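You operate a simulated robot arm through the tools that you are given. There is no shell and no other tool. Be economical: measure what you need, move in short steps, check, and stop when the job is done.

You are at the controls of a simulated two-armed robot. One attempt, no reset.

Task
Wipe the polisher's slots, then set its speed to 1 and cap its inlet.
Fine: hold it for the dial; use the white cap; the pad goes back. Set down upright: pad. What is to be rubbed or washed off counts as gone when no trace of it is left.

Only the result counts: the job must be done as asked and must still hold three seconds after the hand-in. Knocking over, shifting, dropping, spilling or breaking anything else fails it. A push-on lid holds only when it is set on centred and level and pressed home; a screw cap is set on level and turned clockwise until tight.

Robot
Two 7-joint arms with two-finger parallel grippers on one trunk, on a base that drives. Base frame: it is fixed to the floor where the robot stands at the start and does not move with it; the origin is under the middle of the robot, x ahead of it, y to its left, z up. Lengths are in mm, angles in rad, forces in N, time in s.
The left shoulder is at the start at [50, 168, 1207], the right one opposite. With the tool pointing down near the work surface each hand reaches from about 100 to 660 mm from the robot's upright axis, wherever it stands, measured 20 degrees to its own side. Places, roughly: cap (3x3x5 cm) [500, -200, 900]; speed dial [500, -300, 900]. Payload 1.57 kg a hand.
The TCP of each hand is the grasp point between the finger pads, 30 mm short of the fingertips. In the tool frame z runs along the fingers and y along their closing line. Largest opening 80 mm; finger width 17, thickness 12; the body of the gripper, 40 by 82 mm, starts 80 mm behind the TCP.
Orientation is told as [roll, pitch, yaw] about the base's x, y, z axes, in that order, counted from this pose: with the fingers straight down and closing along the base's y, the tool's x points along the base's -x, its y along +y and its z along -z.

Tools
- The arms move only by the tool jog_arm. It takes "left_targets", "right_targets" or both (then of equal length, played together; a hand with none holds still); each is a list of rows, each an object (a shift or turn left out is 0, a gripper value left out holds the last) with "offset": the shift along the base's x, y, z in mm, a list of three; "angular": the turn, a rotation vector about the base's x, y, z in rad, a list of three; "gripper": the finger opening in mm, from 0 to 80. In form: [{"offset": [dx, dy, dz], "angular": [wx, wy, wz], "gripper": gripper}, ...]. A call has 1 to 20 rows; each row shifts and turns the commanded pose from where the row before left it. Each row takes 0.2 s and may step no farther than 50 mm and 0.15 rad from the row before; otherwise, or with a gripper value out of range, the whole call is refused. Where a pose cannot be reached the arm comes as near as it can. A force on the tool above 40 N (or 10 N above the force at the start of the call, whichever is more), or a blocked arm, ends the call early, and 0.2 s more pass. Each finger travels about 45 mm/s and halts on what it meets, pressing with about 28 N; the grip force reading is that of the motor and also rises with nothing between the fingers. The clock runs only during rows and for 0.2 s after the last one: add rows that do not move to give the fingers time. It gives the time, the measured TCP pose, the force on the tool (base axes), the opening and the grip force at its end, in the units of the frame above (readings bear some noise), with the torque about the TCP (base axes, N m) and any sound that the robot's microphone picked up.
- Cameras (640 x 400 px; columns grow to the right, rows downward): "scene" is now at [115.4, -48.3, 1407.2]; the picture's right is [-0.60, -0.80, 0.00], its down [-0.51, 0.39, -0.77] and it looks along [0.61, -0.46, -0.64] (base axes); focal length 250 px, centre (320, 200). "left" rides on the left gripper at [72, 6, -122] in its tool frame; the picture's right is [-0.09, 1.00, 0.00], its down [-0.84, -0.08, -0.54] and it looks along [-0.54, -0.05, 0.84] (tool axes); focal length 238 px, centre (320, 200). "right" rides on the right gripper at [72, -7, -122] in its tool frame; the picture's right is [0.09, 1.00, 0.00], its down [-0.84, 0.08, -0.54] and it looks along [-0.54, 0.05, 0.84] (tool axes); focal length 238 px, centre (320, 200). There is no depth. A picture from a camera that has moved, and an enlarged one, comes with that camera's place and axes in the base frame and with its lens. The place of the scene camera against the robot may be out by one fixed shift of up to 12 mm in any direction.
- get_image(camera): a new picture of that camera. It takes no simulated time.
- move_column(by): slides the trunk up (or, below 0, down) by that many mm; the arms and the scene camera ride with it, the base frame stays. It gives what a move gives, with no picture.
- base_move(legs): drives the robot by 1 to 6 legs, each [ahead, left, turn to the left] in mm, mm and rad, along the robot's own axes; the way and the turn of a leg run together, so that a leg with both is an arc; at most 1500 mm and 3.142 rad a leg. The arms and the cameras ride along, it lands a little off, and it stops where it bumps. It gives what a move gives.
- head_to(pan, tilt): turns the head with the scene camera to pan (to the left, within 1.396 rad either way) and tilt (down, from -0.506 to 1.204), counted from straight ahead of the robot. It gives what a move gives.
- enlarge(camera, box): a new picture of the part [left, top, right, bottom] of that camera's present view, enlarged. It takes no simulated time.
- sign_off(): hands the job in; it is judged then, once.

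Go step by step. Nothing tells you exact positions but the pictures and the camera data: compare them with the known pose of the tool, close in by small moves and look again before you grip or let go. The budget is 120 turns and 108 pictures, counting those below and the enlarged ones. Unless the task says otherwise, let go and move clear before handing in.

The tools are called after "Emit:" as name(argument=value, ...) on one line, values as JSON. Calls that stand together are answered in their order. jog_arm: Moves the arms, as the interface text tells. Its arguments: {"type":"object","properties":{"left_targets":{"type":"array","items":{"type":"object","properties":{"offset":{"type":"array","items":{"type":"number"}},"angular":{"type":"array","items":{"type":"number"}},"gripper":{"type":"number"}}}},"right_targets":{"type":"array","items":{"type":"object","properties":{"offset":{"type":"array","items":{"type":"number"}},"angular":{"type":"array","items":{"type":"number"}},"gripper":{"type":"number"}}}}},"required":[]} The other tools are called the same way: move_column (by) slides the trunk up or down; base_move (legs) drives the base; head_to (pan, tilt) turns the head that bears the scene camera; get_image (camera) takes a picture; enlarge (camera, box) takes an enlarged picture of a part of a camera's view; sign_off () hands the job in.

At the start:

```text
time_s: 0.0
left_tcp_pos: [404.9, -64.6, 1210.6]
left_tcp_rot: [-0.003, -0.003, 0.0]
left_force: [0.3, -0.2, 0.6]
left_torque: [0.01, -0.01, 0.02]
left_width: 79.9
left_gripper_force: 0.0
right_tcp_pos: [286.3, -294.7, 1221.1]
right_tcp_rot: [-0.002, 0.001, 0.0]
right_force: [0.0, 0.3, -0.5]
right_torque: [0.01, 0.02, -0.01]
right_width: 79.8
right_gripper_force: 0.1
trunk travel left (down, up): [-375.0, 68.0]
robot x, y, heading: [0.2, -1.1, -0.001]
head pan, tilt: [-0.649, 0.696]
```

scene: 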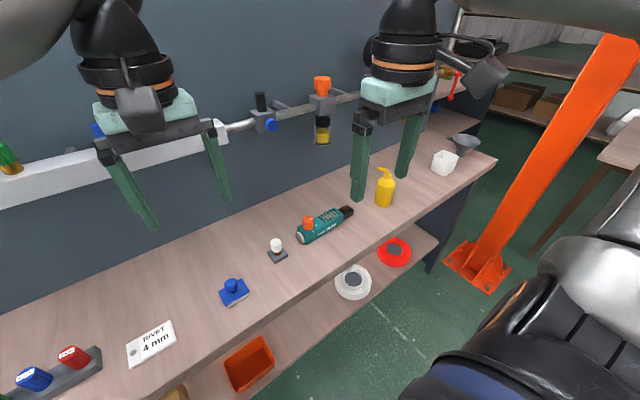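
right: 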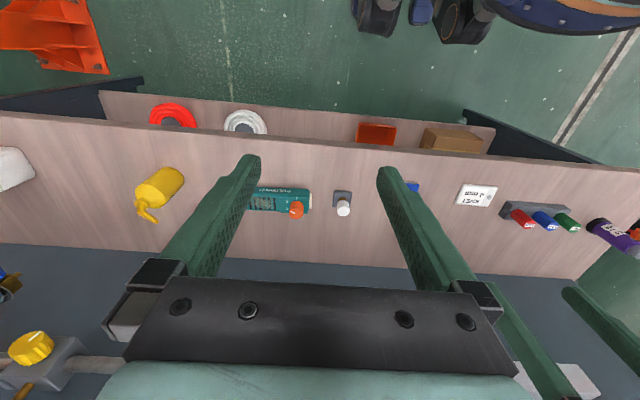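
left: 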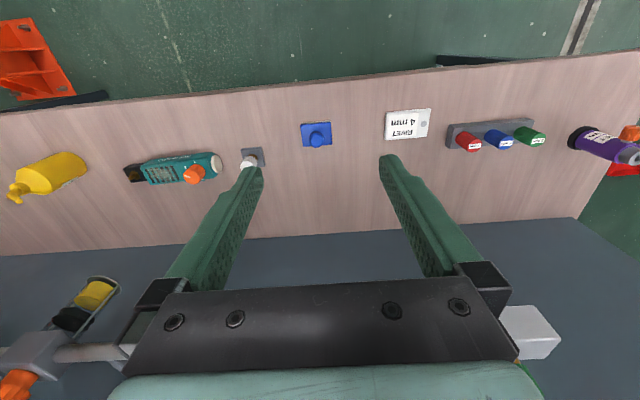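

I see the teal polisher with an orange dial on the bench, a white cap on a small base, and a blue pad. I'll enlarge these first.

Emit:
enlarge(camera="scene", box=[200, 170, 420, 310])

Emit:
enlarge(camera="left", box=[100, 100, 360, 260])

Emit:
enlarge(camera="right", box=[220, 150, 440, 250])

```text
2.86 times, centred on (310, 240) of scene
camera zoom: at [115.4, -48.3, 1407.2], right [-0.6, -0.8, 0.0], down [-0.51, 0.39, -0.77], along [0.61, -0.46, -0.64], focal length 714 px, centre (349, 86)
```

zoom: 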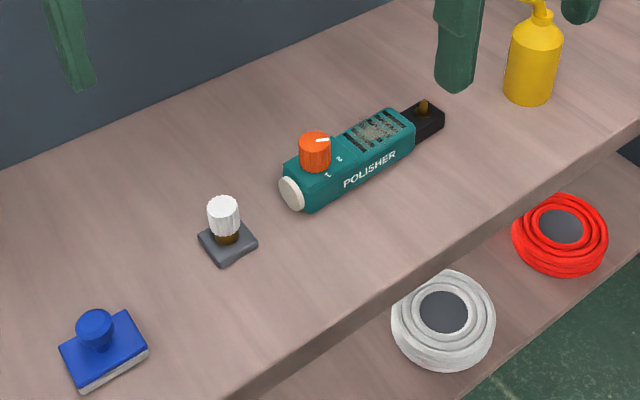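

```text
2.46 times, centred on (230, 180) of left
camera zoom: at [332.2, -58.7, 1333.4], right [0.09, 1.0, 0.0], down [0.84, -0.08, 0.54], along [0.54, -0.05, -0.84], focal length 587 px, centre (542, 249)
```

zoom: 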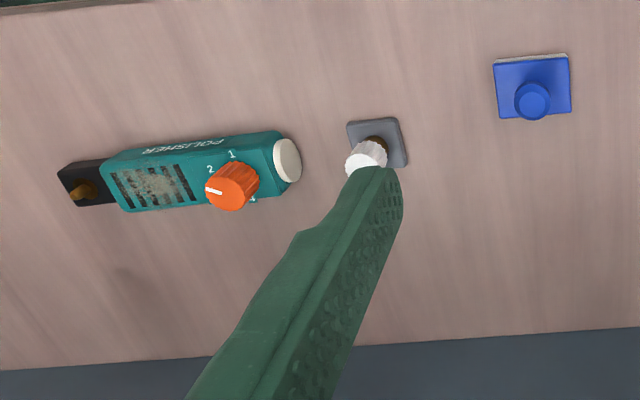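

```text
2.91 times, centred on (330, 200) of right
camera zoom: at [213.1, -302.4, 1343.5], right [-0.09, 1.0, 0.0], down [0.84, 0.08, 0.54], along [0.54, 0.05, -0.84], focal length 693 px, centre (291, 200)
```

zoom: 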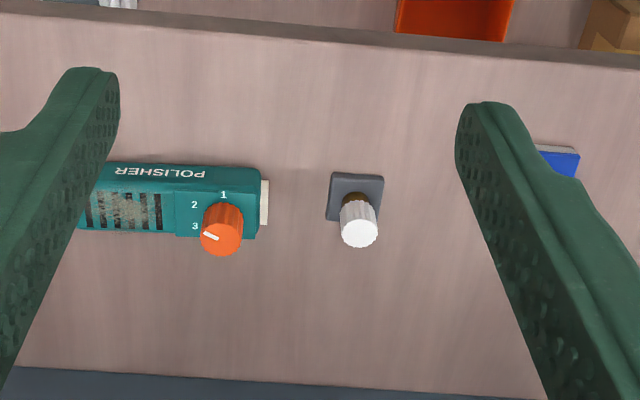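

The inlet seems to be the amber nub on the polisher's black end, and the stand's cap sits on a similar nub. I'll look around to see whether the base can drive right.

Emit:
head_to(pan=-1.35, tilt=0.9)

Emit:
get_image(camera="scene")

```text
time_s: 1.1
left_tcp_pos: [406.3, -65.1, 1211.1]
left_tcp_rot: [-0.001, -0.003, 0.0]
left_force: [0.0, 0.6, 0.3]
left_torque: [0.02, 0.0, -0.03]
left_width: 80.0
left_gripper_force: 0.1
right_tcp_pos: [285.8, -294.2, 1221.2]
right_tcp_rot: [0.0, 0.0, 0.001]
right_force: [0.5, 0.1, 0.1]
right_torque: [0.0, -0.02, 0.02]
right_width: 79.7
right_gripper_force: 0.0
trunk travel left (down, up): [-375.0, 68.0]
robot x, y, heading: [0.4, -0.9, -0.004]
head pan, tilt: [-1.349, 0.901]
```

```text
101 pictures are left
camera scene: at [64.3, -70.4, 1390.8], right [-0.98, -0.22, 0.0], down [-0.17, 0.76, -0.62], along [0.14, -0.61, -0.78], focal length 250 px, centre (320, 200)
```

scene: 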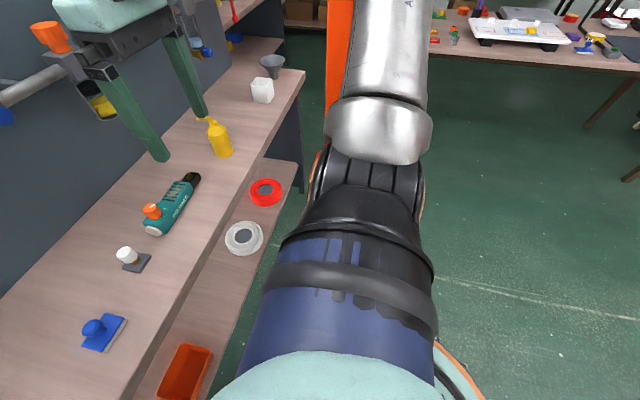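

The "chair" is my own right arm, and the floor is clear. I'll drive 270 mm right and look straight ahead-down.

Emit:
base_move(legs=[[0, -270, 0]])

Emit:
head_to(pan=-0.1, tilt=0.85)

Emit:
get_image(camera="scene")

Emit:
get_image(camera="left")

Emit:
get_image(camera="right")

```text
time_s: 3.0
left_tcp_pos: [405.9, -335.4, 1210.8]
left_tcp_rot: [0.001, -0.001, 0.003]
left_force: [-0.1, -0.3, -0.1]
left_torque: [0.0, -0.02, 0.0]
left_width: 80.2
left_gripper_force: 0.1
right_tcp_pos: [287.9, -566.7, 1220.7]
right_tcp_rot: [0.0, -0.002, 0.004]
right_force: [0.2, -0.4, 0.0]
right_torque: [0.0, -0.02, 0.01]
right_width: 80.2
right_gripper_force: 0.1
trunk travel left (down, up): [-375.0, 68.0]
robot x, y, heading: [1.6, -272.2, 0.007]
head pan, tilt: [-1.349, 0.901]
```

```text
time_s: 4.4
left_tcp_pos: [406.8, -334.3, 1210.7]
left_tcp_rot: [-0.001, -0.002, 0.003]
left_force: [-0.1, -1.1, 0.1]
left_torque: [0.01, -0.03, 0.01]
left_width: 80.0
left_gripper_force: 0.1
right_tcp_pos: [287.8, -564.6, 1221.4]
right_tcp_rot: [-0.001, -0.001, 0.004]
right_force: [-0.1, 0.3, -0.4]
right_torque: [0.0, -0.02, -0.02]
right_width: 80.1
right_gripper_force: 0.1
trunk travel left (down, up): [-375.0, 68.0]
robot x, y, heading: [1.9, -275.0, 0.001]
head pan, tilt: [-0.099, 0.85]
```

```text
100 pictures are left
camera scene: at [126.0, -275.7, 1394.7], right [-0.1, -1.0, 0.0], down [-0.75, 0.07, -0.66], along [0.66, -0.06, -0.75], focal length 250 px, centre (320, 200)
```

scene: 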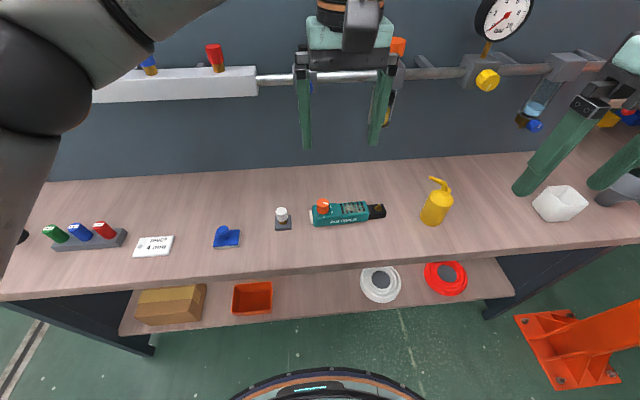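

```text
99 pictures are left
camera left: at [332.9, -329.0, 1333.5], right [0.09, 1.0, 0.0], down [0.84, -0.07, 0.54], along [0.54, -0.05, -0.84], focal length 238 px, centre (320, 200)
```

left: 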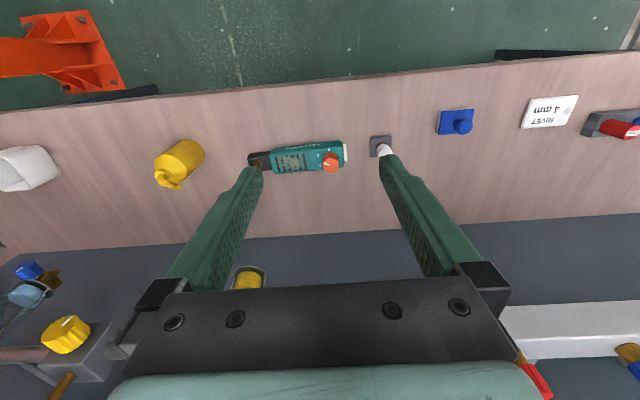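

```text
98 pictures are left
camera right: at [214.5, -573.1, 1343.5], right [-0.1, 1.0, 0.0], down [0.84, 0.08, 0.54], along [0.54, 0.05, -0.84], focal length 238 px, centre (320, 200)
```

right: 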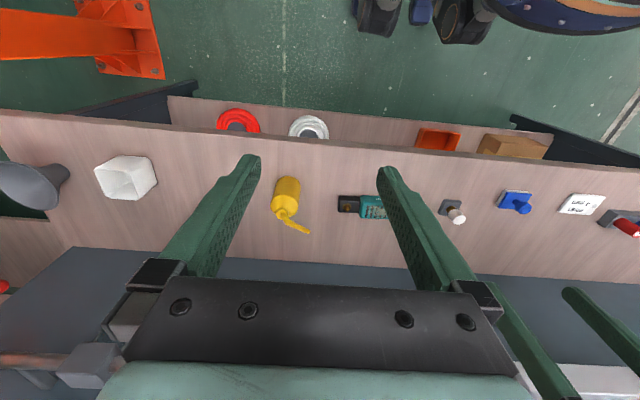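

Everything is in reach now. I'll bring the left hand above the pad, stopping about 110 mm above the knob, to measure it.

Emit:
jog_arm(left_targets=[{"offset": [9, 31, -27]}, {"offset": [9, 31, -27]}, {"offset": [9, 31, -27]}, {"offset": [9, 31, -27]}, {"offset": [9, 31, -27]}, {"offset": [9, 31, -27]}, {"offset": [9, 31, -27]}, {"offset": [9, 31, -27]}, {"offset": [0, 0, 0]}])

Emit:
get_image(camera="left")

```text
time_s: 6.4
left_tcp_pos: [478.1, -86.8, 994.5]
left_tcp_rot: [-0.001, -0.003, 0.004]
left_force: [-0.1, -0.1, -0.3]
left_torque: [0.01, 0.07, -0.01]
left_width: 79.9
left_gripper_force: 0.0
right_tcp_pos: [287.3, -566.1, 1221.1]
right_tcp_rot: [0.001, 0.0, 0.003]
right_force: [0.9, 0.3, -0.2]
right_torque: [0.0, 0.01, -0.03]
right_width: 80.0
right_gripper_force: 0.0
trunk travel left (down, up): [-375.0, 68.0]
robot x, y, heading: [-2.0, -270.4, 0.006]
head pan, tilt: [-0.099, 0.85]
```

```text
97 pictures are left
camera left: at [404.1, -80.5, 1116.4], right [0.09, 1.0, 0.0], down [0.84, -0.07, 0.54], along [0.54, -0.05, -0.84], focal length 238 px, centre (320, 200)
```

left: 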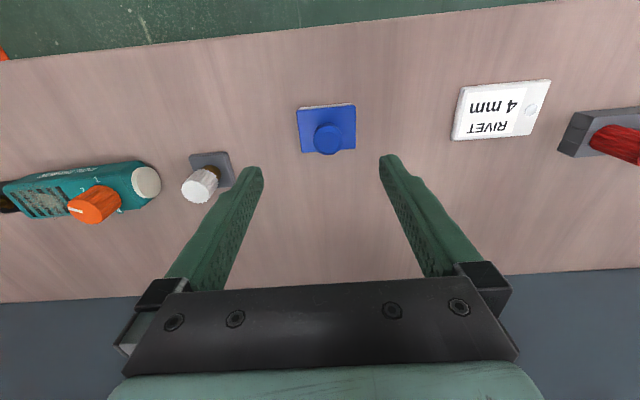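

The pad's plate is about 60×47 mm centred near (476, -81), with a knob about 27 mm across. I'll descend over it in stages.

Emit:
jog_arm(left_targets=[{"offset": [-0.5, 3, -26]}, {"offset": [-0.5, 3, -26]}, {"offset": [0, 0, -22]}, {"offset": [0, 0, 0]}])

Emit:
get_image(camera="left")

Emit:
enlarge(camera="scene", box=[170, 180, 400, 300])

```text
time_s: 7.4
left_tcp_pos: [476.7, -81.9, 922.3]
left_tcp_rot: [-0.002, -0.002, 0.001]
left_force: [0.7, 0.2, 0.1]
left_torque: [0.0, 0.02, -0.02]
left_width: 80.2
left_gripper_force: 0.1
right_tcp_pos: [287.6, -565.2, 1220.6]
right_tcp_rot: [0.001, 0.0, 0.003]
right_force: [-0.3, 0.4, -0.4]
right_torque: [0.0, -0.01, -0.01]
right_width: 79.9
right_gripper_force: 0.0
trunk travel left (down, up): [-375.0, 68.0]
robot x, y, heading: [-2.8, -273.6, 0.006]
head pan, tilt: [-0.099, 0.85]
```

```text
96 pictures are left
camera left: at [403.8, -75.7, 1043.5], right [0.09, 1.0, 0.0], down [0.84, -0.07, 0.54], along [0.54, -0.05, -0.84], focal length 238 px, centre (320, 200)
```

left: 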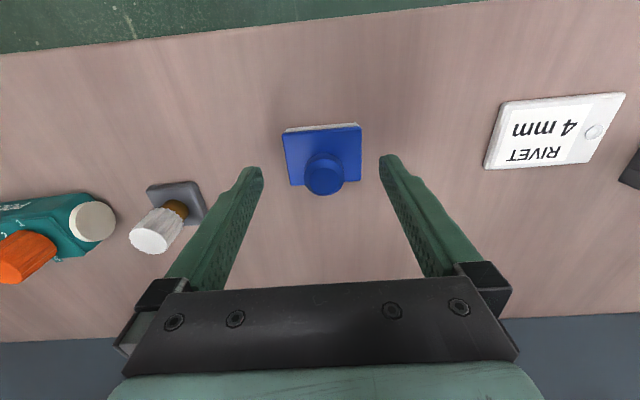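

```text
2.78 times, centred on (285, 240) of scene
camera zoom: at [125.9, -275.7, 1394.7], right [-0.1, -1.0, 0.0], down [-0.75, 0.07, -0.66], along [0.66, -0.06, -0.75], focal length 695 px, centre (417, 89)
```

zoom: 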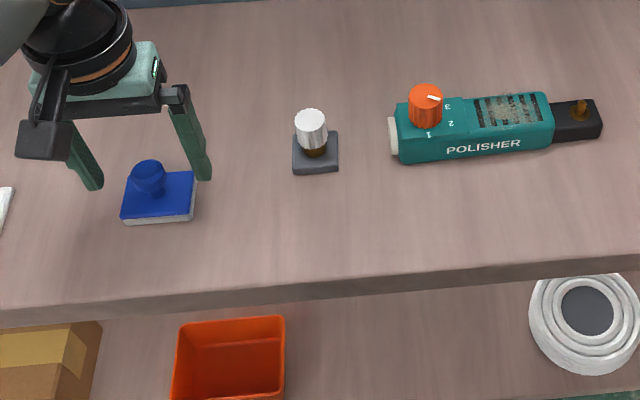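

The knob's top is at about z = 905. I'll lower to z ≈ 903 and close on it.

Emit:
jog_arm(left_targets=[{"offset": [-2, 2, -19]}, {"gripper": 20}, {"gripper": 20}, {"gripper": 15}, {"gripper": 15}, {"gripper": 15}])

Emit:
get_image(camera="left")

```text
time_s: 8.8
left_tcp_pos: [474.3, -79.1, 902.5]
left_tcp_rot: [-0.002, -0.001, 0.003]
left_force: [1.0, -0.4, -1.0]
left_torque: [0.0, 0.0, -0.02]
left_width: 26.5
left_gripper_force: 27.9
right_tcp_pos: [286.9, -565.3, 1221.1]
right_tcp_rot: [0.0, -0.002, 0.004]
right_force: [0.2, 0.4, 0.0]
right_torque: [-0.02, 0.01, -0.02]
right_width: 80.0
right_gripper_force: 0.0
trunk travel left (down, up): [-375.0, 68.0]
robot x, y, heading: [-1.5, -271.1, 0.002]
head pan, tilt: [-0.099, 0.85]
```

```text
94 pictures are left
camera left: at [402.4, -73.2, 1024.6], right [0.09, 1.0, 0.0], down [0.84, -0.07, 0.54], along [0.54, -0.05, -0.84], focal length 238 px, centre (320, 200)
```

left: 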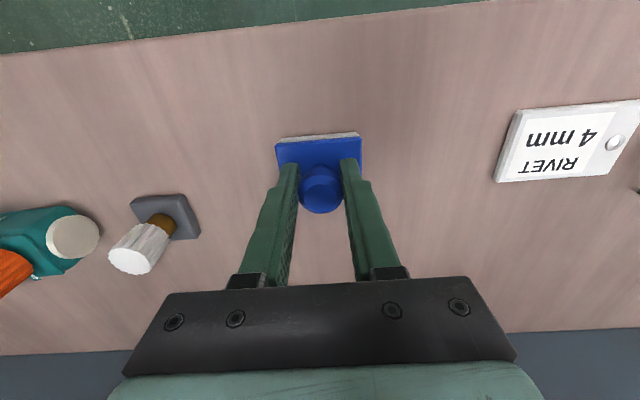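

The pad is gripped. I'll lift it and carry it toward the polisher, well above the cap and dial, to view the slots.

Emit:
jog_arm(left_targets=[{"offset": [0, 0, 30]}, {"offset": [0, 0, 40]}, {"offset": [0, 0, 40]}, {"offset": [0, -40, 20]}, {"offset": [0, -45, 0]}, {"offset": [0, -45, 0]}, {"offset": [0, -45, 0]}, {"offset": [0, -45, 0]}, {"offset": [0, -40, 0]}, {"offset": [0, 0, 0]}])

Emit:
get_image(camera="left")

Emit:
get_image(camera="scene")

```text
time_s: 11.0
left_tcp_pos: [473.5, -338.3, 1031.6]
left_tcp_rot: [-0.002, -0.001, 0.006]
left_force: [0.1, -0.1, -1.2]
left_torque: [-0.01, 0.0, -0.02]
left_width: 26.6
left_gripper_force: 27.8
right_tcp_pos: [286.5, -565.8, 1221.7]
right_tcp_rot: [0.0, -0.001, 0.003]
right_force: [-0.2, 0.8, -0.3]
right_torque: [-0.03, 0.01, -0.01]
right_width: 79.9
right_gripper_force: 0.0
trunk travel left (down, up): [-375.0, 68.0]
robot x, y, heading: [-1.2, -270.4, 0.004]
head pan, tilt: [-0.099, 0.85]
```

```text
93 pictures are left
camera left: at [401.6, -333.1, 1154.5], right [0.09, 1.0, 0.0], down [0.84, -0.07, 0.54], along [0.54, -0.05, -0.84], focal length 238 px, centre (320, 200)
```

left: 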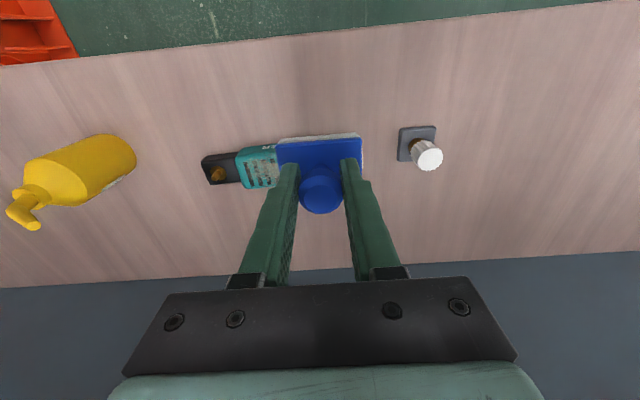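

```text
92 pictures are left
camera scene: at [126.1, -275.2, 1394.7], right [-0.1, -1.0, 0.0], down [-0.75, 0.07, -0.66], along [0.66, -0.06, -0.75], focal length 250 px, centre (320, 200)
```

scene: 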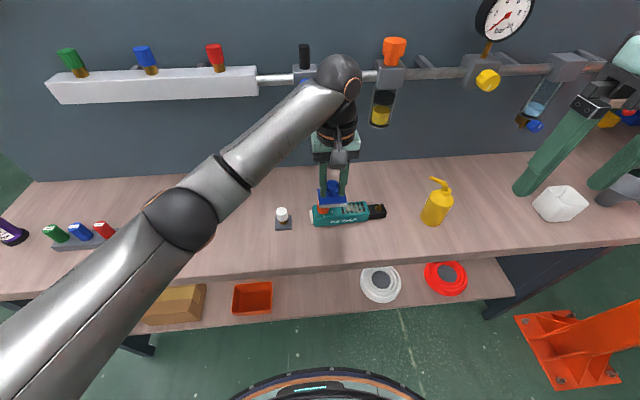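

I'll bring the right hand nearer as a second eye on the polisher, keeping well clear of the left wrist.

Emit:
jog_arm(right_targets=[{"offset": [35, 20, -22]}, {"offset": [35, 20, -22]}, {"offset": [35, 20, -22]}, {"offset": [35, 20, -22]}, {"offset": [0, 0, 0]}])

Emit:
get_image(camera="right")

```text
time_s: 12.2
left_tcp_pos: [475.5, -338.9, 1032.1]
left_tcp_rot: [-0.001, -0.002, 0.004]
left_force: [0.1, 0.7, -0.5]
left_torque: [0.0, 0.0, 0.01]
left_width: 26.7
left_gripper_force: 27.5
right_tcp_pos: [427.1, -486.0, 1132.4]
right_tcp_rot: [0.001, -0.001, 0.003]
right_force: [-0.4, 0.7, 0.1]
right_torque: [0.06, 0.02, -0.03]
right_width: 80.1
right_gripper_force: 0.2
trunk travel left (down, up): [-375.0, 68.0]
robot x, y, heading: [-0.8, -271.6, 0.004]
head pan, tilt: [-0.099, 0.85]
```

```text
91 pictures are left
camera right: at [354.3, -493.8, 1255.6], right [-0.1, 1.0, 0.0], down [0.84, 0.08, 0.54], along [0.54, 0.05, -0.84], focal length 238 px, centre (320, 200)
```

right: 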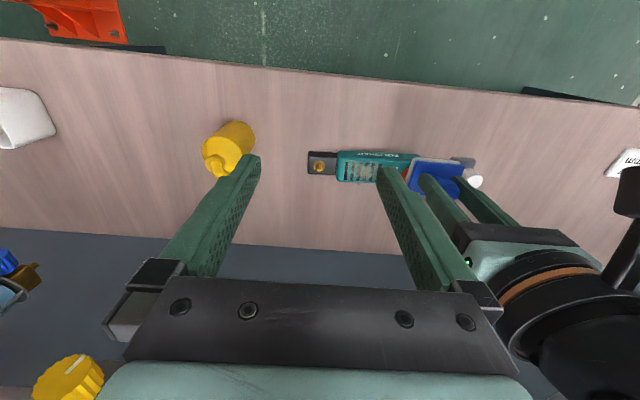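

Emit:
enlarge(camera="right", box=[290, 130, 410, 205])

Emit:
enlarge(camera="scene", box=[300, 170, 400, 240])

```text
5.33 times, centred on (350, 168) of right
camera zoom: at [354.3, -493.8, 1255.6], right [-0.1, 1.0, 0.0], down [0.84, 0.08, 0.54], along [0.54, 0.05, -0.84], focal length 1271 px, centre (160, 373)
```

zoom: 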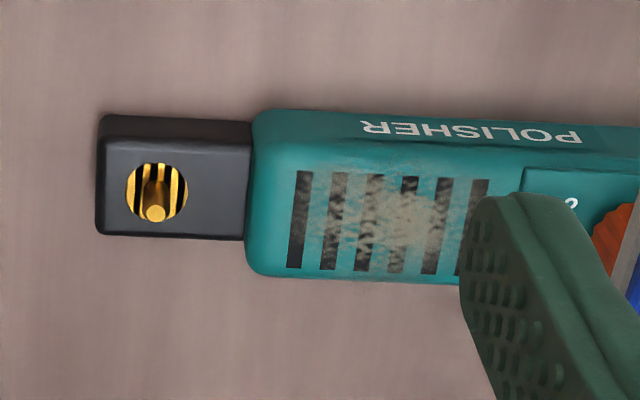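

```text
5.71 times, centred on (350, 205) of scene
camera zoom: at [125.5, -275.9, 1394.8], right [-0.1, -1.0, 0.0], down [-0.75, 0.07, -0.66], along [0.66, -0.06, -0.75], focal length 1427 px, centre (149, 171)
```

zoom: 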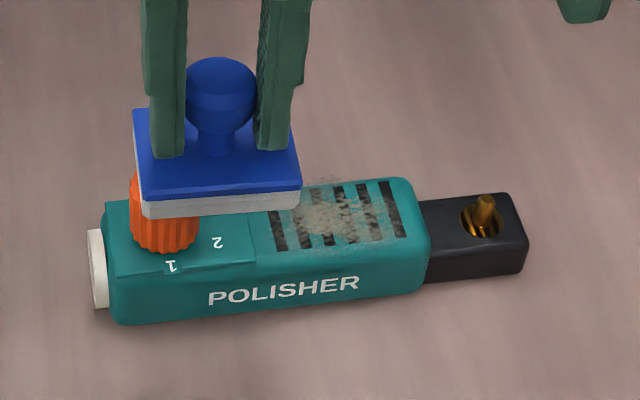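

Dirty slots cover about x 508–542, y −435 to −375 with the body turned about +0.1 rad. I'll back the right hand off and bring the pad above the slots.

Emit:
jog_arm(right_targets=[{"offset": [-30, -35, 0]}, {"offset": [-30, -35, 0]}, {"offset": [0, 0, 0]}, {"offset": [0, 0, 0]}, {"offset": [0, 0, 0]}], left_targets=[{"offset": [0, 0, 0]}, {"offset": [16, -21, -20], "angular": [0, 0, 0.1]}, {"offset": [16, -22, -20]}, {"offset": [17, -22, -28]}, {"offset": [0, 0, 0]}])

Emit:
get_image(camera="left")

Emit:
enlarge(camera="scene", box=[300, 170, 400, 240])

Emit:
get_image(camera="right")

```text
time_s: 13.4
left_tcp_pos: [499.1, -386.9, 988.2]
left_tcp_rot: [0.005, 0.004, 0.073]
left_force: [0.0, 0.6, 0.1]
left_torque: [0.02, 0.02, -0.01]
left_width: 26.2
left_gripper_force: 28.2
left hand out of reach, approached as far as the arm can: row 3, 4
right_tcp_pos: [364.8, -556.1, 1135.6]
right_tcp_rot: [-0.002, 0.0, 0.004]
right_force: [-0.4, 0.2, 0.0]
right_torque: [-0.04, 0.02, 0.01]
right_width: 79.8
right_gripper_force: 0.0
trunk travel left (down, up): [-375.0, 68.0]
robot x, y, heading: [0.3, -270.9, 0.006]
head pan, tilt: [-0.099, 0.85]
```

```text
88 pictures are left
camera left: at [426.5, -386.6, 1111.4], right [0.02, 1.0, 0.0], down [0.84, -0.02, 0.54], along [0.54, -0.01, -0.84], focal length 238 px, centre (320, 200)
```

left: 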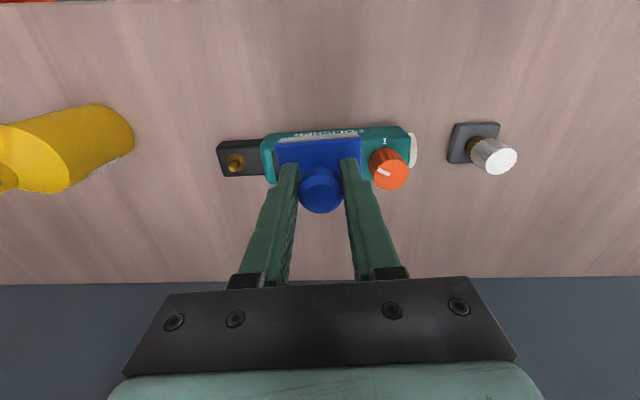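

```text
5.71 times, centred on (350, 205) of scene
camera zoom: at [125.9, -275.7, 1394.7], right [-0.1, -1.0, 0.0], down [-0.75, 0.07, -0.66], along [0.66, -0.06, -0.75], focal length 1427 px, centre (149, 171)
```

zoom: 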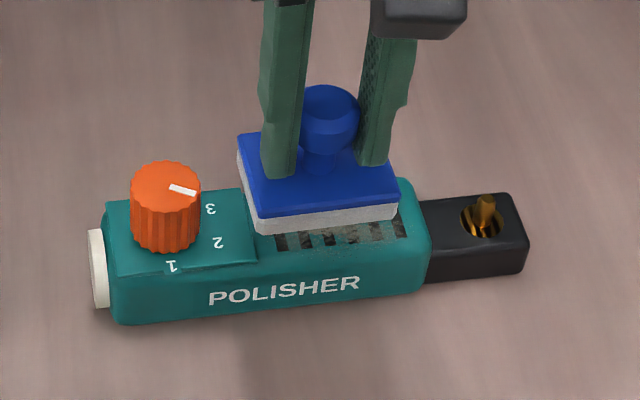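

```text
86 pictures are left
camera right: at [293.2, -563.4, 1256.5], right [-0.1, 1.0, 0.0], down [0.84, 0.08, 0.54], along [0.54, 0.05, -0.84], focal length 238 px, centre (320, 200)
```

right: 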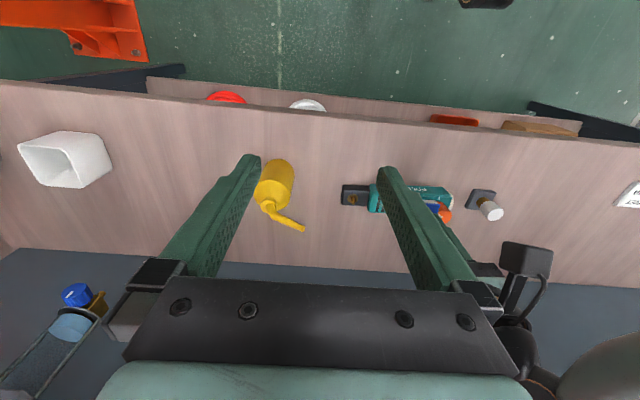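

The left hand is out of reach here. I'll retract it and drive 80 mm ahead and 130 mm right.

Emit:
jog_arm(left_targets=[{"offset": [-20, 30, 20]}, {"offset": [-30, 40, 20]}, {"offset": [-30, 40, 10]}, {"offset": [0, 20, 0]}, {"offset": [0, 0, 0]}], right_targets=[{"offset": [-20, 0, 0]}, {"offset": [-30, 0, 20]}, {"offset": [-30, 0, 0]}, {"offset": [0, 0, 0]}, {"offset": [0, 0, 0]}])

Emit:
base_move(legs=[[80, -130, 0]])

```text
refused: row 2 steps farther than a row can; nothing moved
```

```text
time_s: 14.8
left_tcp_pos: [580.0, -518.9, 988.1]
left_tcp_rot: [0.004, 0.007, 0.073]
left_force: [-0.1, -0.4, -1.0]
left_torque: [-0.01, 0.0, 0.02]
left_width: 26.3
left_gripper_force: 28.4
right_tcp_pos: [446.6, -687.3, 1133.9]
right_tcp_rot: [-0.001, 0.0, 0.003]
right_force: [0.5, -0.4, -0.2]
right_torque: [0.04, -0.01, 0.0]
right_width: 79.7
right_gripper_force: 0.1
trunk travel left (down, up): [-375.0, 68.0]
robot x, y, heading: [80.9, -404.0, 0.006]
head pan, tilt: [-0.099, 0.85]
```

The retract was refused but the drive went ahead; forces show no contact. I'll bring the pad back over the slots and check the scene.

Emit:
jog_arm(left_targets=[{"offset": [-16, 38, 5]}, {"offset": [-20, 38, 0]}, {"offset": [-20, 39, 0]}, {"offset": [0, 0, 0]}])

Emit:
get_image(camera="scene")

Emit:
get_image(camera="left")

```text
time_s: 15.8
left_tcp_pos: [522.9, -403.3, 993.8]
left_tcp_rot: [0.004, 0.003, 0.072]
left_force: [0.7, -0.3, -0.7]
left_torque: [-0.02, 0.0, 0.0]
left_width: 26.5
left_gripper_force: 28.1
right_tcp_pos: [445.2, -686.2, 1134.4]
right_tcp_rot: [0.0, 0.0, 0.003]
right_force: [0.3, -0.6, -0.5]
right_torque: [0.02, 0.02, 0.02]
right_width: 80.1
right_gripper_force: 0.0
trunk travel left (down, up): [-375.0, 68.0]
robot x, y, heading: [79.2, -401.7, 0.008]
head pan, tilt: [-0.099, 0.85]
```

```text
85 pictures are left
camera scene: at [205.7, -406.5, 1394.7], right [-0.1, -1.0, 0.0], down [-0.75, 0.07, -0.66], along [0.66, -0.06, -0.75], focal length 250 px, centre (320, 200)
```

scene: 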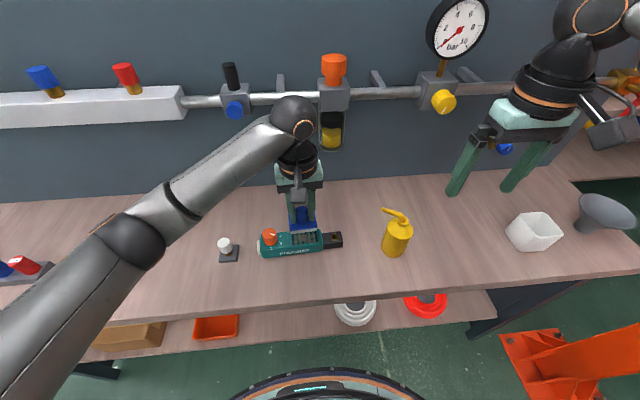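

```text
84 pictures are left
camera left: at [450.4, -402.5, 1115.8], right [0.02, 1.0, 0.0], down [0.84, -0.02, 0.54], along [0.54, -0.01, -0.84], focal length 238 px, centre (320, 200)
```

left: 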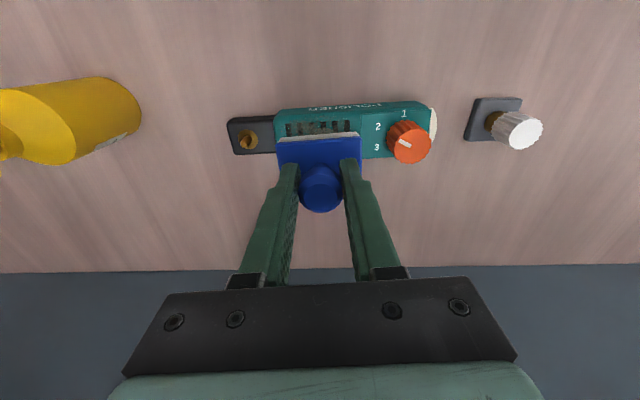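

The pad is centred over the slots. I'll lower to just above the surface.

Emit:
jog_arm(left_targets=[{"offset": [1, -1, -15], "angular": [0, 0, 0.025]}, {"offset": [0, 0, -15]}, {"offset": [0, 0, -14]}, {"offset": [0, 0, 0]}])

Emit:
enlarge(camera="scene", box=[240, 200, 360, 270])

```text
time_s: 16.8
left_tcp_pos: [524.3, -403.7, 948.5]
left_tcp_rot: [0.004, 0.004, 0.097]
left_force: [0.4, 1.0, -1.2]
left_torque: [0.01, 0.0, -0.01]
left_width: 26.3
left_gripper_force: 28.3
right_tcp_pos: [444.5, -686.1, 1133.8]
right_tcp_rot: [0.001, -0.001, 0.003]
right_force: [-0.4, 0.6, 0.1]
right_torque: [-0.02, 0.0, -0.02]
right_width: 79.9
right_gripper_force: 0.0
trunk travel left (down, up): [-375.0, 68.0]
robot x, y, heading: [77.6, -402.5, 0.003]
head pan, tilt: [-0.099, 0.85]
```

```text
5.33 times, centred on (300, 235) of scene
camera zoom: at [205.6, -406.0, 1394.7], right [-0.1, -1.0, 0.0], down [-0.75, 0.07, -0.66], along [0.66, -0.06, -0.75], focal length 1332 px, centre (427, 13)
```

zoom: 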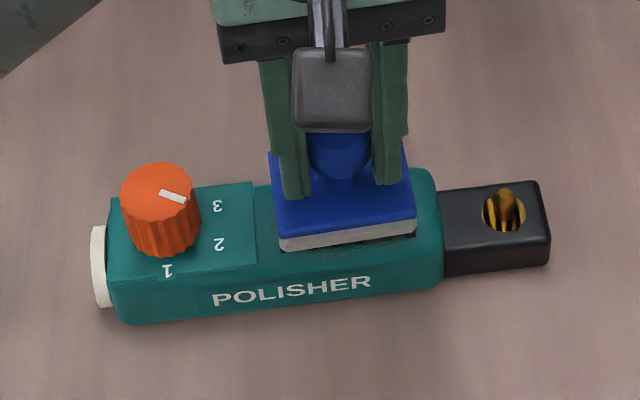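

Emit:
jog_arm(left_targets=[{"offset": [-3, 0, -2]}, {"offset": [0, 0, -2]}, {"offset": [0, 0, -1]}])

```text
time_s: 17.6
left_tcp_pos: [521.0, -404.2, 944.2]
left_tcp_rot: [0.002, 0.003, 0.097]
left_force: [0.1, -0.8, -1.2]
left_torque: [0.02, 0.02, 0.0]
left_width: 26.4
left_gripper_force: 27.7
right_tcp_pos: [445.4, -685.1, 1134.7]
right_tcp_rot: [0.0, 0.0, 0.004]
right_force: [0.9, 0.3, 0.5]
right_torque: [0.0, 0.01, 0.01]
right_width: 80.1
right_gripper_force: 0.1
trunk travel left (down, up): [-375.0, 68.0]
robot x, y, heading: [81.3, -400.8, 0.005]
head pan, tilt: [-0.099, 0.85]
```

Emit:
jog_arm(left_targets=[{"offset": [0, 0, -1]}, {"offset": [0, 0, -1]}, {"offset": [0, 0, -1]}])

```text
time_s: 18.4
left_tcp_pos: [521.1, -404.4, 943.0]
left_tcp_rot: [0.003, 0.0, 0.098]
left_force: [0.5, 2.5, 10.7]
left_torque: [-0.09, -0.24, 0.07]
left_width: 26.4
left_gripper_force: 28.5
right_tcp_pos: [444.3, -686.1, 1134.3]
right_tcp_rot: [-0.001, 0.001, 0.005]
right_force: [-0.1, 0.5, -0.4]
right_torque: [-0.02, 0.0, 0.0]
right_width: 80.3
right_gripper_force: 0.0
trunk travel left (down, up): [-375.0, 68.0]
robot x, y, heading: [82.0, -400.0, -0.001]
head pan, tilt: [-0.099, 0.85]
```

Contact at about 11 N. I'll rub gently back and forth along the body and watch whether it slides.

Emit:
jog_arm(left_targets=[{"offset": [1, -8, 0]}, {"offset": [1, -7, 0]}, {"offset": [-1, 10, 0]}, {"offset": [-1, 10, 0]}, {"offset": [-1, 8, 0]}, {"offset": [1, -10, 0]}, {"offset": [4, -5, 0]}, {"offset": [1, -8, 0]}, {"offset": [-1, 10, 0]}, {"offset": [-1, 10, 0]}, {"offset": [-1, 5, 0]}, {"offset": [1, -13, 0]}])

Emit:
enlarge(camera="scene", box=[240, 200, 360, 270])

```text
time_s: 21.0
left_tcp_pos: [523.4, -399.0, 941.7]
left_tcp_rot: [0.005, 0.001, 0.103]
left_force: [-1.3, 8.7, 19.4]
left_torque: [0.03, -0.09, 0.0]
left_width: 26.6
left_gripper_force: 27.8
right_tcp_pos: [443.6, -684.5, 1133.2]
right_tcp_rot: [0.0, -0.002, 0.004]
right_force: [0.1, 0.7, -0.7]
right_torque: [0.01, 0.02, 0.02]
right_width: 80.0
right_gripper_force: 0.1
trunk travel left (down, up): [-375.0, 68.0]
robot x, y, heading: [81.6, -402.9, 0.006]
head pan, tilt: [-0.099, 0.85]
```

```text
5.33 times, centred on (300, 235) of scene
camera zoom: at [203.9, -405.0, 1395.0], right [-0.1, -1.0, 0.0], down [-0.75, 0.07, -0.66], along [0.66, -0.06, -0.75], focal length 1332 px, centre (427, 13)
```

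zoom: 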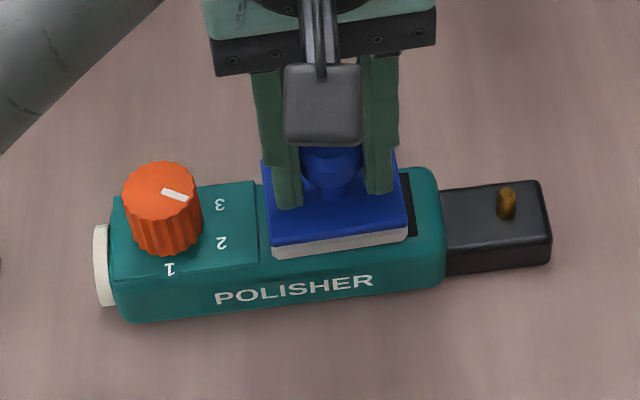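

The polisher stayed put. I'll lift and look at the slots.

Emit:
jog_arm(left_targets=[{"offset": [0, 0, 15]}, {"offset": [40, 20, 20]}, {"offset": [40, 20, 0]}, {"offset": [0, 0, 0]}])

Emit:
enlarge(camera="scene", box=[240, 200, 360, 270])

Emit:
get_image(camera="left")

```text
time_s: 22.0
left_tcp_pos: [606.6, -361.9, 976.0]
left_tcp_rot: [0.004, 0.006, 0.095]
left_force: [0.4, 0.1, -0.9]
left_torque: [0.03, -0.01, -0.01]
left_width: 26.8
left_gripper_force: 28.4
right_tcp_pos: [445.4, -686.1, 1133.9]
right_tcp_rot: [0.0, 0.001, 0.003]
right_force: [-0.4, -0.3, 0.5]
right_torque: [0.01, -0.01, -0.03]
right_width: 80.3
right_gripper_force: 0.1
trunk travel left (down, up): [-375.0, 68.0]
robot x, y, heading: [80.9, -403.8, 0.004]
head pan, tilt: [-0.099, 0.85]
```

```text
5.33 times, centred on (300, 235) of scene
camera zoom: at [205.5, -406.0, 1394.7], right [-0.1, -1.0, 0.0], down [-0.75, 0.07, -0.66], along [0.66, -0.06, -0.75], focal length 1332 px, centre (427, 13)
```

zoom: 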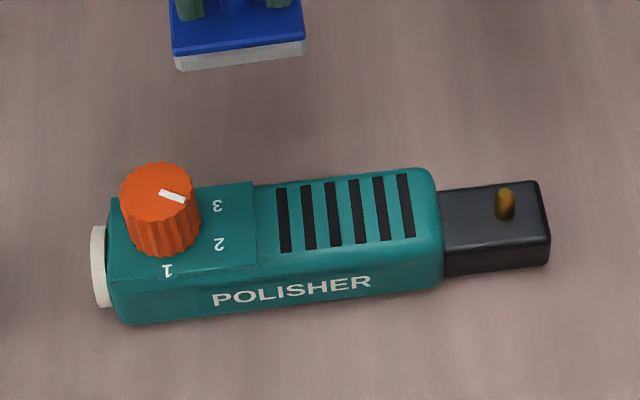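

```text
80 pictures are left
camera left: at [532.6, -362.4, 1099.0], right [0.0, 1.0, 0.0], down [0.84, 0.0, 0.54], along [0.54, 0.0, -0.84], focal length 238 px, centre (320, 200)
```

left: 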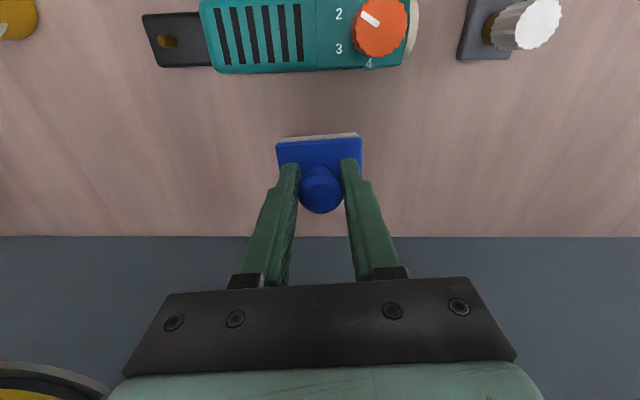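

The slots are clean. I'll look closer at the inlet, dial and cap from here.

Emit:
enlarge(camera="left", box=[130, 0, 250, 80])

Emit:
enlarge(camera="left", box=[320, 0, 580, 90])

Emit:
enlarge(camera="scene", box=[200, 225, 260, 270])

```text
5.00 times, centred on (190, 40) of left
camera zoom: at [532.6, -362.4, 1099.0], right [0.0, 1.0, 0.0], down [0.84, 0.0, 0.54], along [0.54, 0.0, -0.84], focal length 1192 px, centre (970, 1000)
```

zoom: 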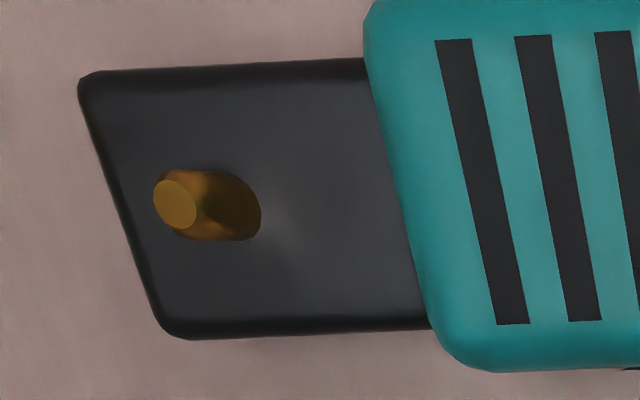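

```text
2.46 times, centred on (450, 45) of left
camera zoom: at [532.6, -362.4, 1099.0], right [0.0, 1.0, 0.0], down [0.84, 0.0, 0.54], along [0.54, 0.0, -0.84], focal length 587 px, centre (0, 582)
```

zoom: 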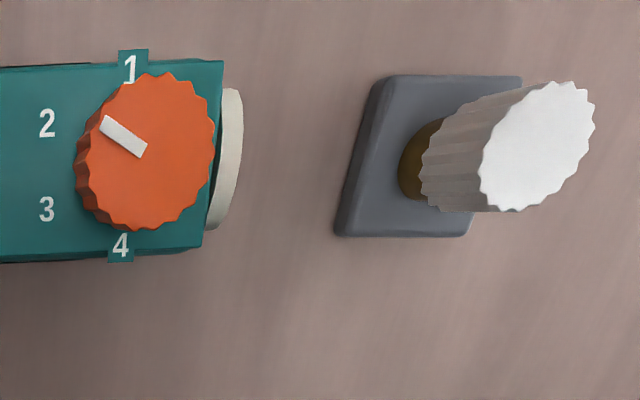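

```text
8.89 times, centred on (230, 248) of scene
camera zoom: at [205.5, -406.0, 1394.7], right [-0.1, -1.0, 0.0], down [-0.75, 0.07, -0.66], along [0.66, -0.06, -0.75], focal length 2220 px, centre (1120, -222)
```

zoom: 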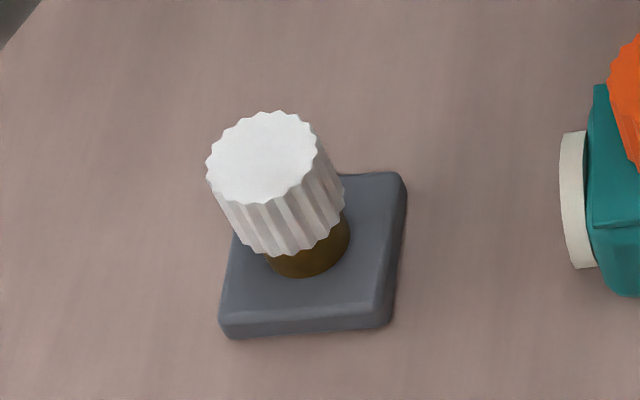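

The inlet is the amber pin on the black end, the dial now reads 2, and 1 is 60° clockwise from there. First I'll return the pad to its spot.

Emit:
jog_arm(left_targets=[{"offset": [0, 10, 40]}, {"offset": [-15, 40, 0], "angular": [0, 0, -0.046]}, {"offset": [-20, 40, 0], "angular": [0, 0, -0.046]}, {"offset": [-20, 40, 0]}, {"offset": [-20, 40, 0]}, {"offset": [-20, 40, 0]}, {"offset": [-20, 40, 0]}, {"offset": [-17, 32, 0]}, {"offset": [0, 0, 0]}])

Emit:
get_image(camera="left")

Emit:
enlarge(camera="scene", box=[240, 200, 360, 270])

```text
time_s: 24.0
left_tcp_pos: [472.0, -79.7, 1016.4]
left_tcp_rot: [0.004, 0.003, 0.005]
left_force: [-0.1, -0.2, -0.6]
left_torque: [-0.04, 0.01, 0.02]
left_width: 26.8
left_gripper_force: 28.1
right_tcp_pos: [446.2, -685.5, 1133.2]
right_tcp_rot: [0.001, 0.002, 0.004]
right_force: [-0.8, 0.5, -0.9]
right_torque: [0.04, 0.0, 0.0]
right_width: 80.0
right_gripper_force: 0.1
trunk travel left (down, up): [-375.0, 68.0]
robot x, y, heading: [81.5, -396.6, 0.003]
head pan, tilt: [-0.099, 0.85]
heard: click
```

```text
76 pictures are left
camera left: at [398.6, -74.2, 1139.1], right [0.09, 1.0, 0.0], down [0.84, -0.08, 0.54], along [0.54, -0.04, -0.84], focal length 238 px, centre (320, 200)
```

left: 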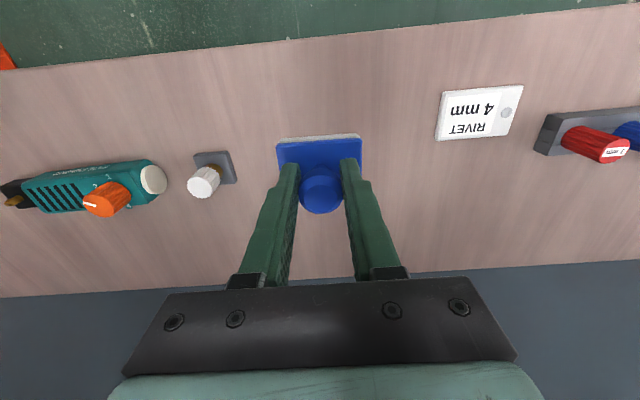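

```text
5.33 times, centred on (300, 235) of scene
camera zoom: at [205.9, -406.2, 1394.7], right [-0.1, -1.0, 0.0], down [-0.75, 0.07, -0.66], along [0.66, -0.06, -0.75], focal length 1332 px, centre (427, 13)
```

zoom: 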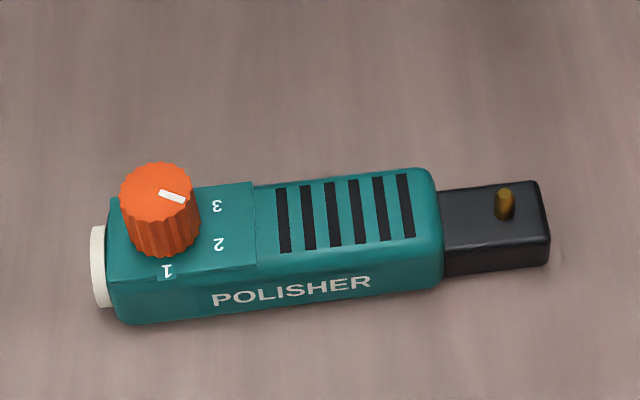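

A click was heard, but the polisher looks unchanged. I'll lower the pad to its old place.

Emit:
jog_arm(left_targets=[{"offset": [2, 0.5, -40]}, {"offset": [0, 0, -40]}, {"offset": [0, 0, -25]}, {"offset": [0, 0, -6]}, {"offset": [0, 0, 0]}])

Emit:
get_image(camera="left")

Emit:
get_image(camera="scene")

```text
time_s: 25.2
left_tcp_pos: [472.7, -79.6, 905.1]
left_tcp_rot: [0.004, 0.005, 0.005]
left_force: [0.0, 0.6, -1.4]
left_torque: [0.01, 0.01, 0.0]
left_width: 26.4
left_gripper_force: 27.9
right_tcp_pos: [445.7, -685.7, 1133.9]
right_tcp_rot: [0.0, 0.0, 0.003]
right_force: [-0.2, -0.9, 0.2]
right_torque: [0.0, 0.0, -0.03]
right_width: 79.9
right_gripper_force: 0.1
trunk travel left (down, up): [-375.0, 68.0]
robot x, y, heading: [80.4, -403.5, 0.001]
head pan, tilt: [-0.099, 0.85]
```

```text
74 pictures are left
camera left: at [400.6, -73.9, 1027.9], right [0.09, 1.0, 0.0], down [0.84, -0.07, 0.54], along [0.54, -0.04, -0.84], focal length 238 px, centre (320, 200)
```

left: 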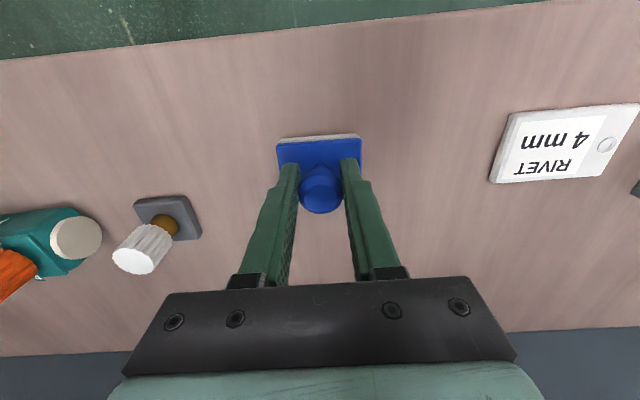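

```text
73 pictures are left
camera scene: at [205.6, -406.0, 1394.7], right [-0.1, -1.0, 0.0], down [-0.75, 0.07, -0.66], along [0.66, -0.06, -0.75], focal length 250 px, centre (320, 200)
```

scene: 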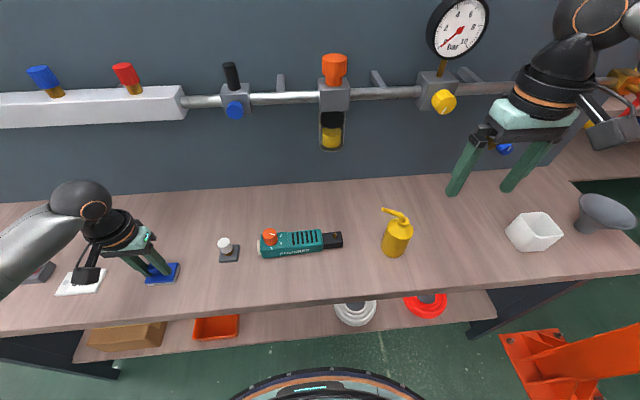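

Everything stands as before. I'll lower the last millimetres until contact.

Emit:
jog_arm(left_targets=[{"offset": [1, 0, -2]}, {"offset": [0, 0, -1]}, {"offset": [0, 0, 0]}])

```text
time_s: 26.0
left_tcp_pos: [475.4, -78.1, 903.2]
left_tcp_rot: [0.005, 0.004, 0.005]
left_force: [-0.3, 0.6, 2.0]
left_torque: [-0.14, 0.04, 0.01]
left_width: 26.4
left_gripper_force: 27.7
right_tcp_pos: [444.7, -685.7, 1133.2]
right_tcp_rot: [-0.001, 0.002, 0.004]
right_force: [0.3, 0.4, 0.3]
right_torque: [0.01, 0.0, -0.04]
right_width: 79.7
right_gripper_force: 0.1
trunk travel left (down, up): [-375.0, 68.0]
robot x, y, heading: [80.0, -401.8, 0.004]
head pan, tilt: [-0.099, 0.85]
```

Emit:
jog_arm(left_targets=[{"gripper": 40}, {"gripper": 50}, {"gripper": 50}, {"offset": [0, 0, 40]}, {"offset": [0, 0, 45]}, {"offset": [0, 0, 30], "gripper": 60}, {"offset": [0, 0, 0]}])

Emit:
get_image(camera="left")

```text
time_s: 27.6
left_tcp_pos: [475.2, -78.2, 1017.7]
left_tcp_rot: [0.002, 0.004, 0.006]
left_force: [-0.6, 0.1, -0.6]
left_torque: [-0.01, 0.0, -0.01]
left_width: 60.1
left_gripper_force: 0.0
right_tcp_pos: [444.9, -686.5, 1133.5]
right_tcp_rot: [0.001, 0.0, 0.005]
right_force: [-0.3, 0.0, 0.1]
right_torque: [0.0, 0.0, 0.01]
right_width: 80.3
right_gripper_force: 0.0
trunk travel left (down, up): [-375.0, 68.0]
robot x, y, heading: [80.6, -403.4, 0.0]
head pan, tilt: [-0.099, 0.85]
```

```text
72 pictures are left
camera left: at [402.2, -73.2, 1140.4], right [0.09, 1.0, 0.0], down [0.84, -0.07, 0.54], along [0.54, -0.04, -0.84], focal length 238 px, centre (320, 200)
```

left: 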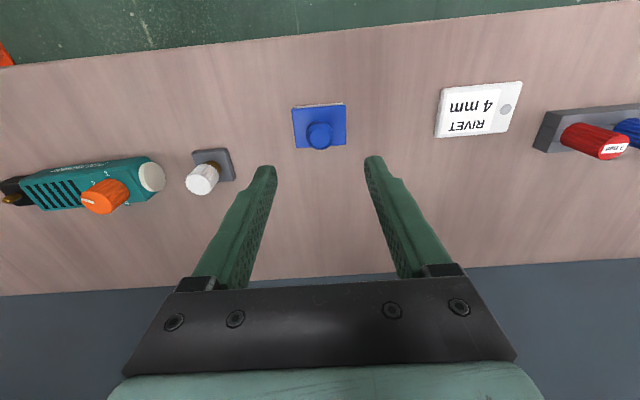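

The pad is back. Next the right hand: rotate it to close across the body, above the slots' far end, to hold the polisher.

Emit:
jog_arm(right_targets=[{"offset": [7, 21, -5], "angular": [0, 0, 0.139]}, {"offset": [7, 21, -5], "angular": [0, 0, 0.139]}, {"offset": [7, 21, -5], "angular": [0, 0, 0.139]}, {"offset": [7, 21, -5], "angular": [0, 0, 0.139]}, {"offset": [7, 21, -5], "angular": [0, 0, 0.139]}, {"offset": [7, 21, -5], "angular": [0, 0, 0.139]}, {"offset": [7, 21, -5], "angular": [0, 0, 0.139]}, {"offset": [7, 21, -5], "angular": [0, 0, 0.139]}, {"offset": [7, 21, -5], "angular": [0, 0, 0.139]}, {"offset": [7, 21, -5], "angular": [0, 0, 0.139]}, {"offset": [7, 21, -5], "angular": [0, 0, 0.139]}, {"offset": [6, 20, -5], "angular": [0, 0, 0.139]}, {"offset": [0, 0, 0]}])

Emit:
get_image(camera="right")

Emit:
get_image(camera="scene")

```text
time_s: 30.4
left_tcp_pos: [476.1, -79.4, 1017.9]
left_tcp_rot: [0.004, 0.005, 0.004]
left_force: [0.9, -0.4, -0.1]
left_torque: [0.01, -0.03, 0.02]
left_width: 60.1
left_gripper_force: 0.2
right_tcp_pos: [325.3, -498.5, 1063.6]
right_tcp_rot: [-0.011, -0.003, 1.665]
right_force: [-0.6, 0.0, -0.9]
right_torque: [-0.01, 0.01, 0.0]
right_width: 80.1
right_gripper_force: 0.2
right hand out of reach, approached as far as the arm can: row 8, 9, 10, 11, 12
trunk travel left (down, up): [-375.0, 68.0]
robot x, y, heading: [82.4, -400.0, -0.001]
head pan, tilt: [-0.099, 0.85]
```

```text
71 pictures are left
camera right: at [336.3, -569.4, 1187.7], right [-0.98, -0.18, -0.01], down [-0.16, 0.83, 0.54], along [-0.09, 0.53, -0.84], focal length 238 px, centre (320, 200)
```

right: 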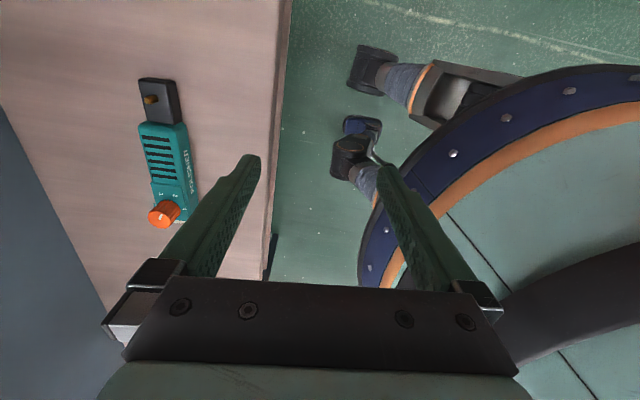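

```text
70 pictures are left
camera scene: at [205.8, -406.0, 1394.7], right [-0.1, -1.0, 0.0], down [-0.75, 0.07, -0.66], along [0.66, -0.06, -0.75], focal length 250 px, centre (320, 200)
```

scene: 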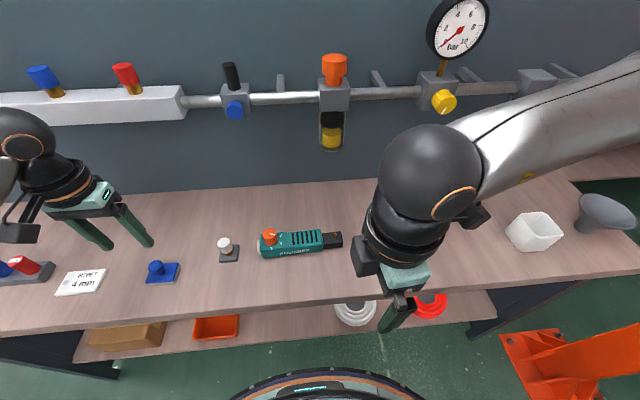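

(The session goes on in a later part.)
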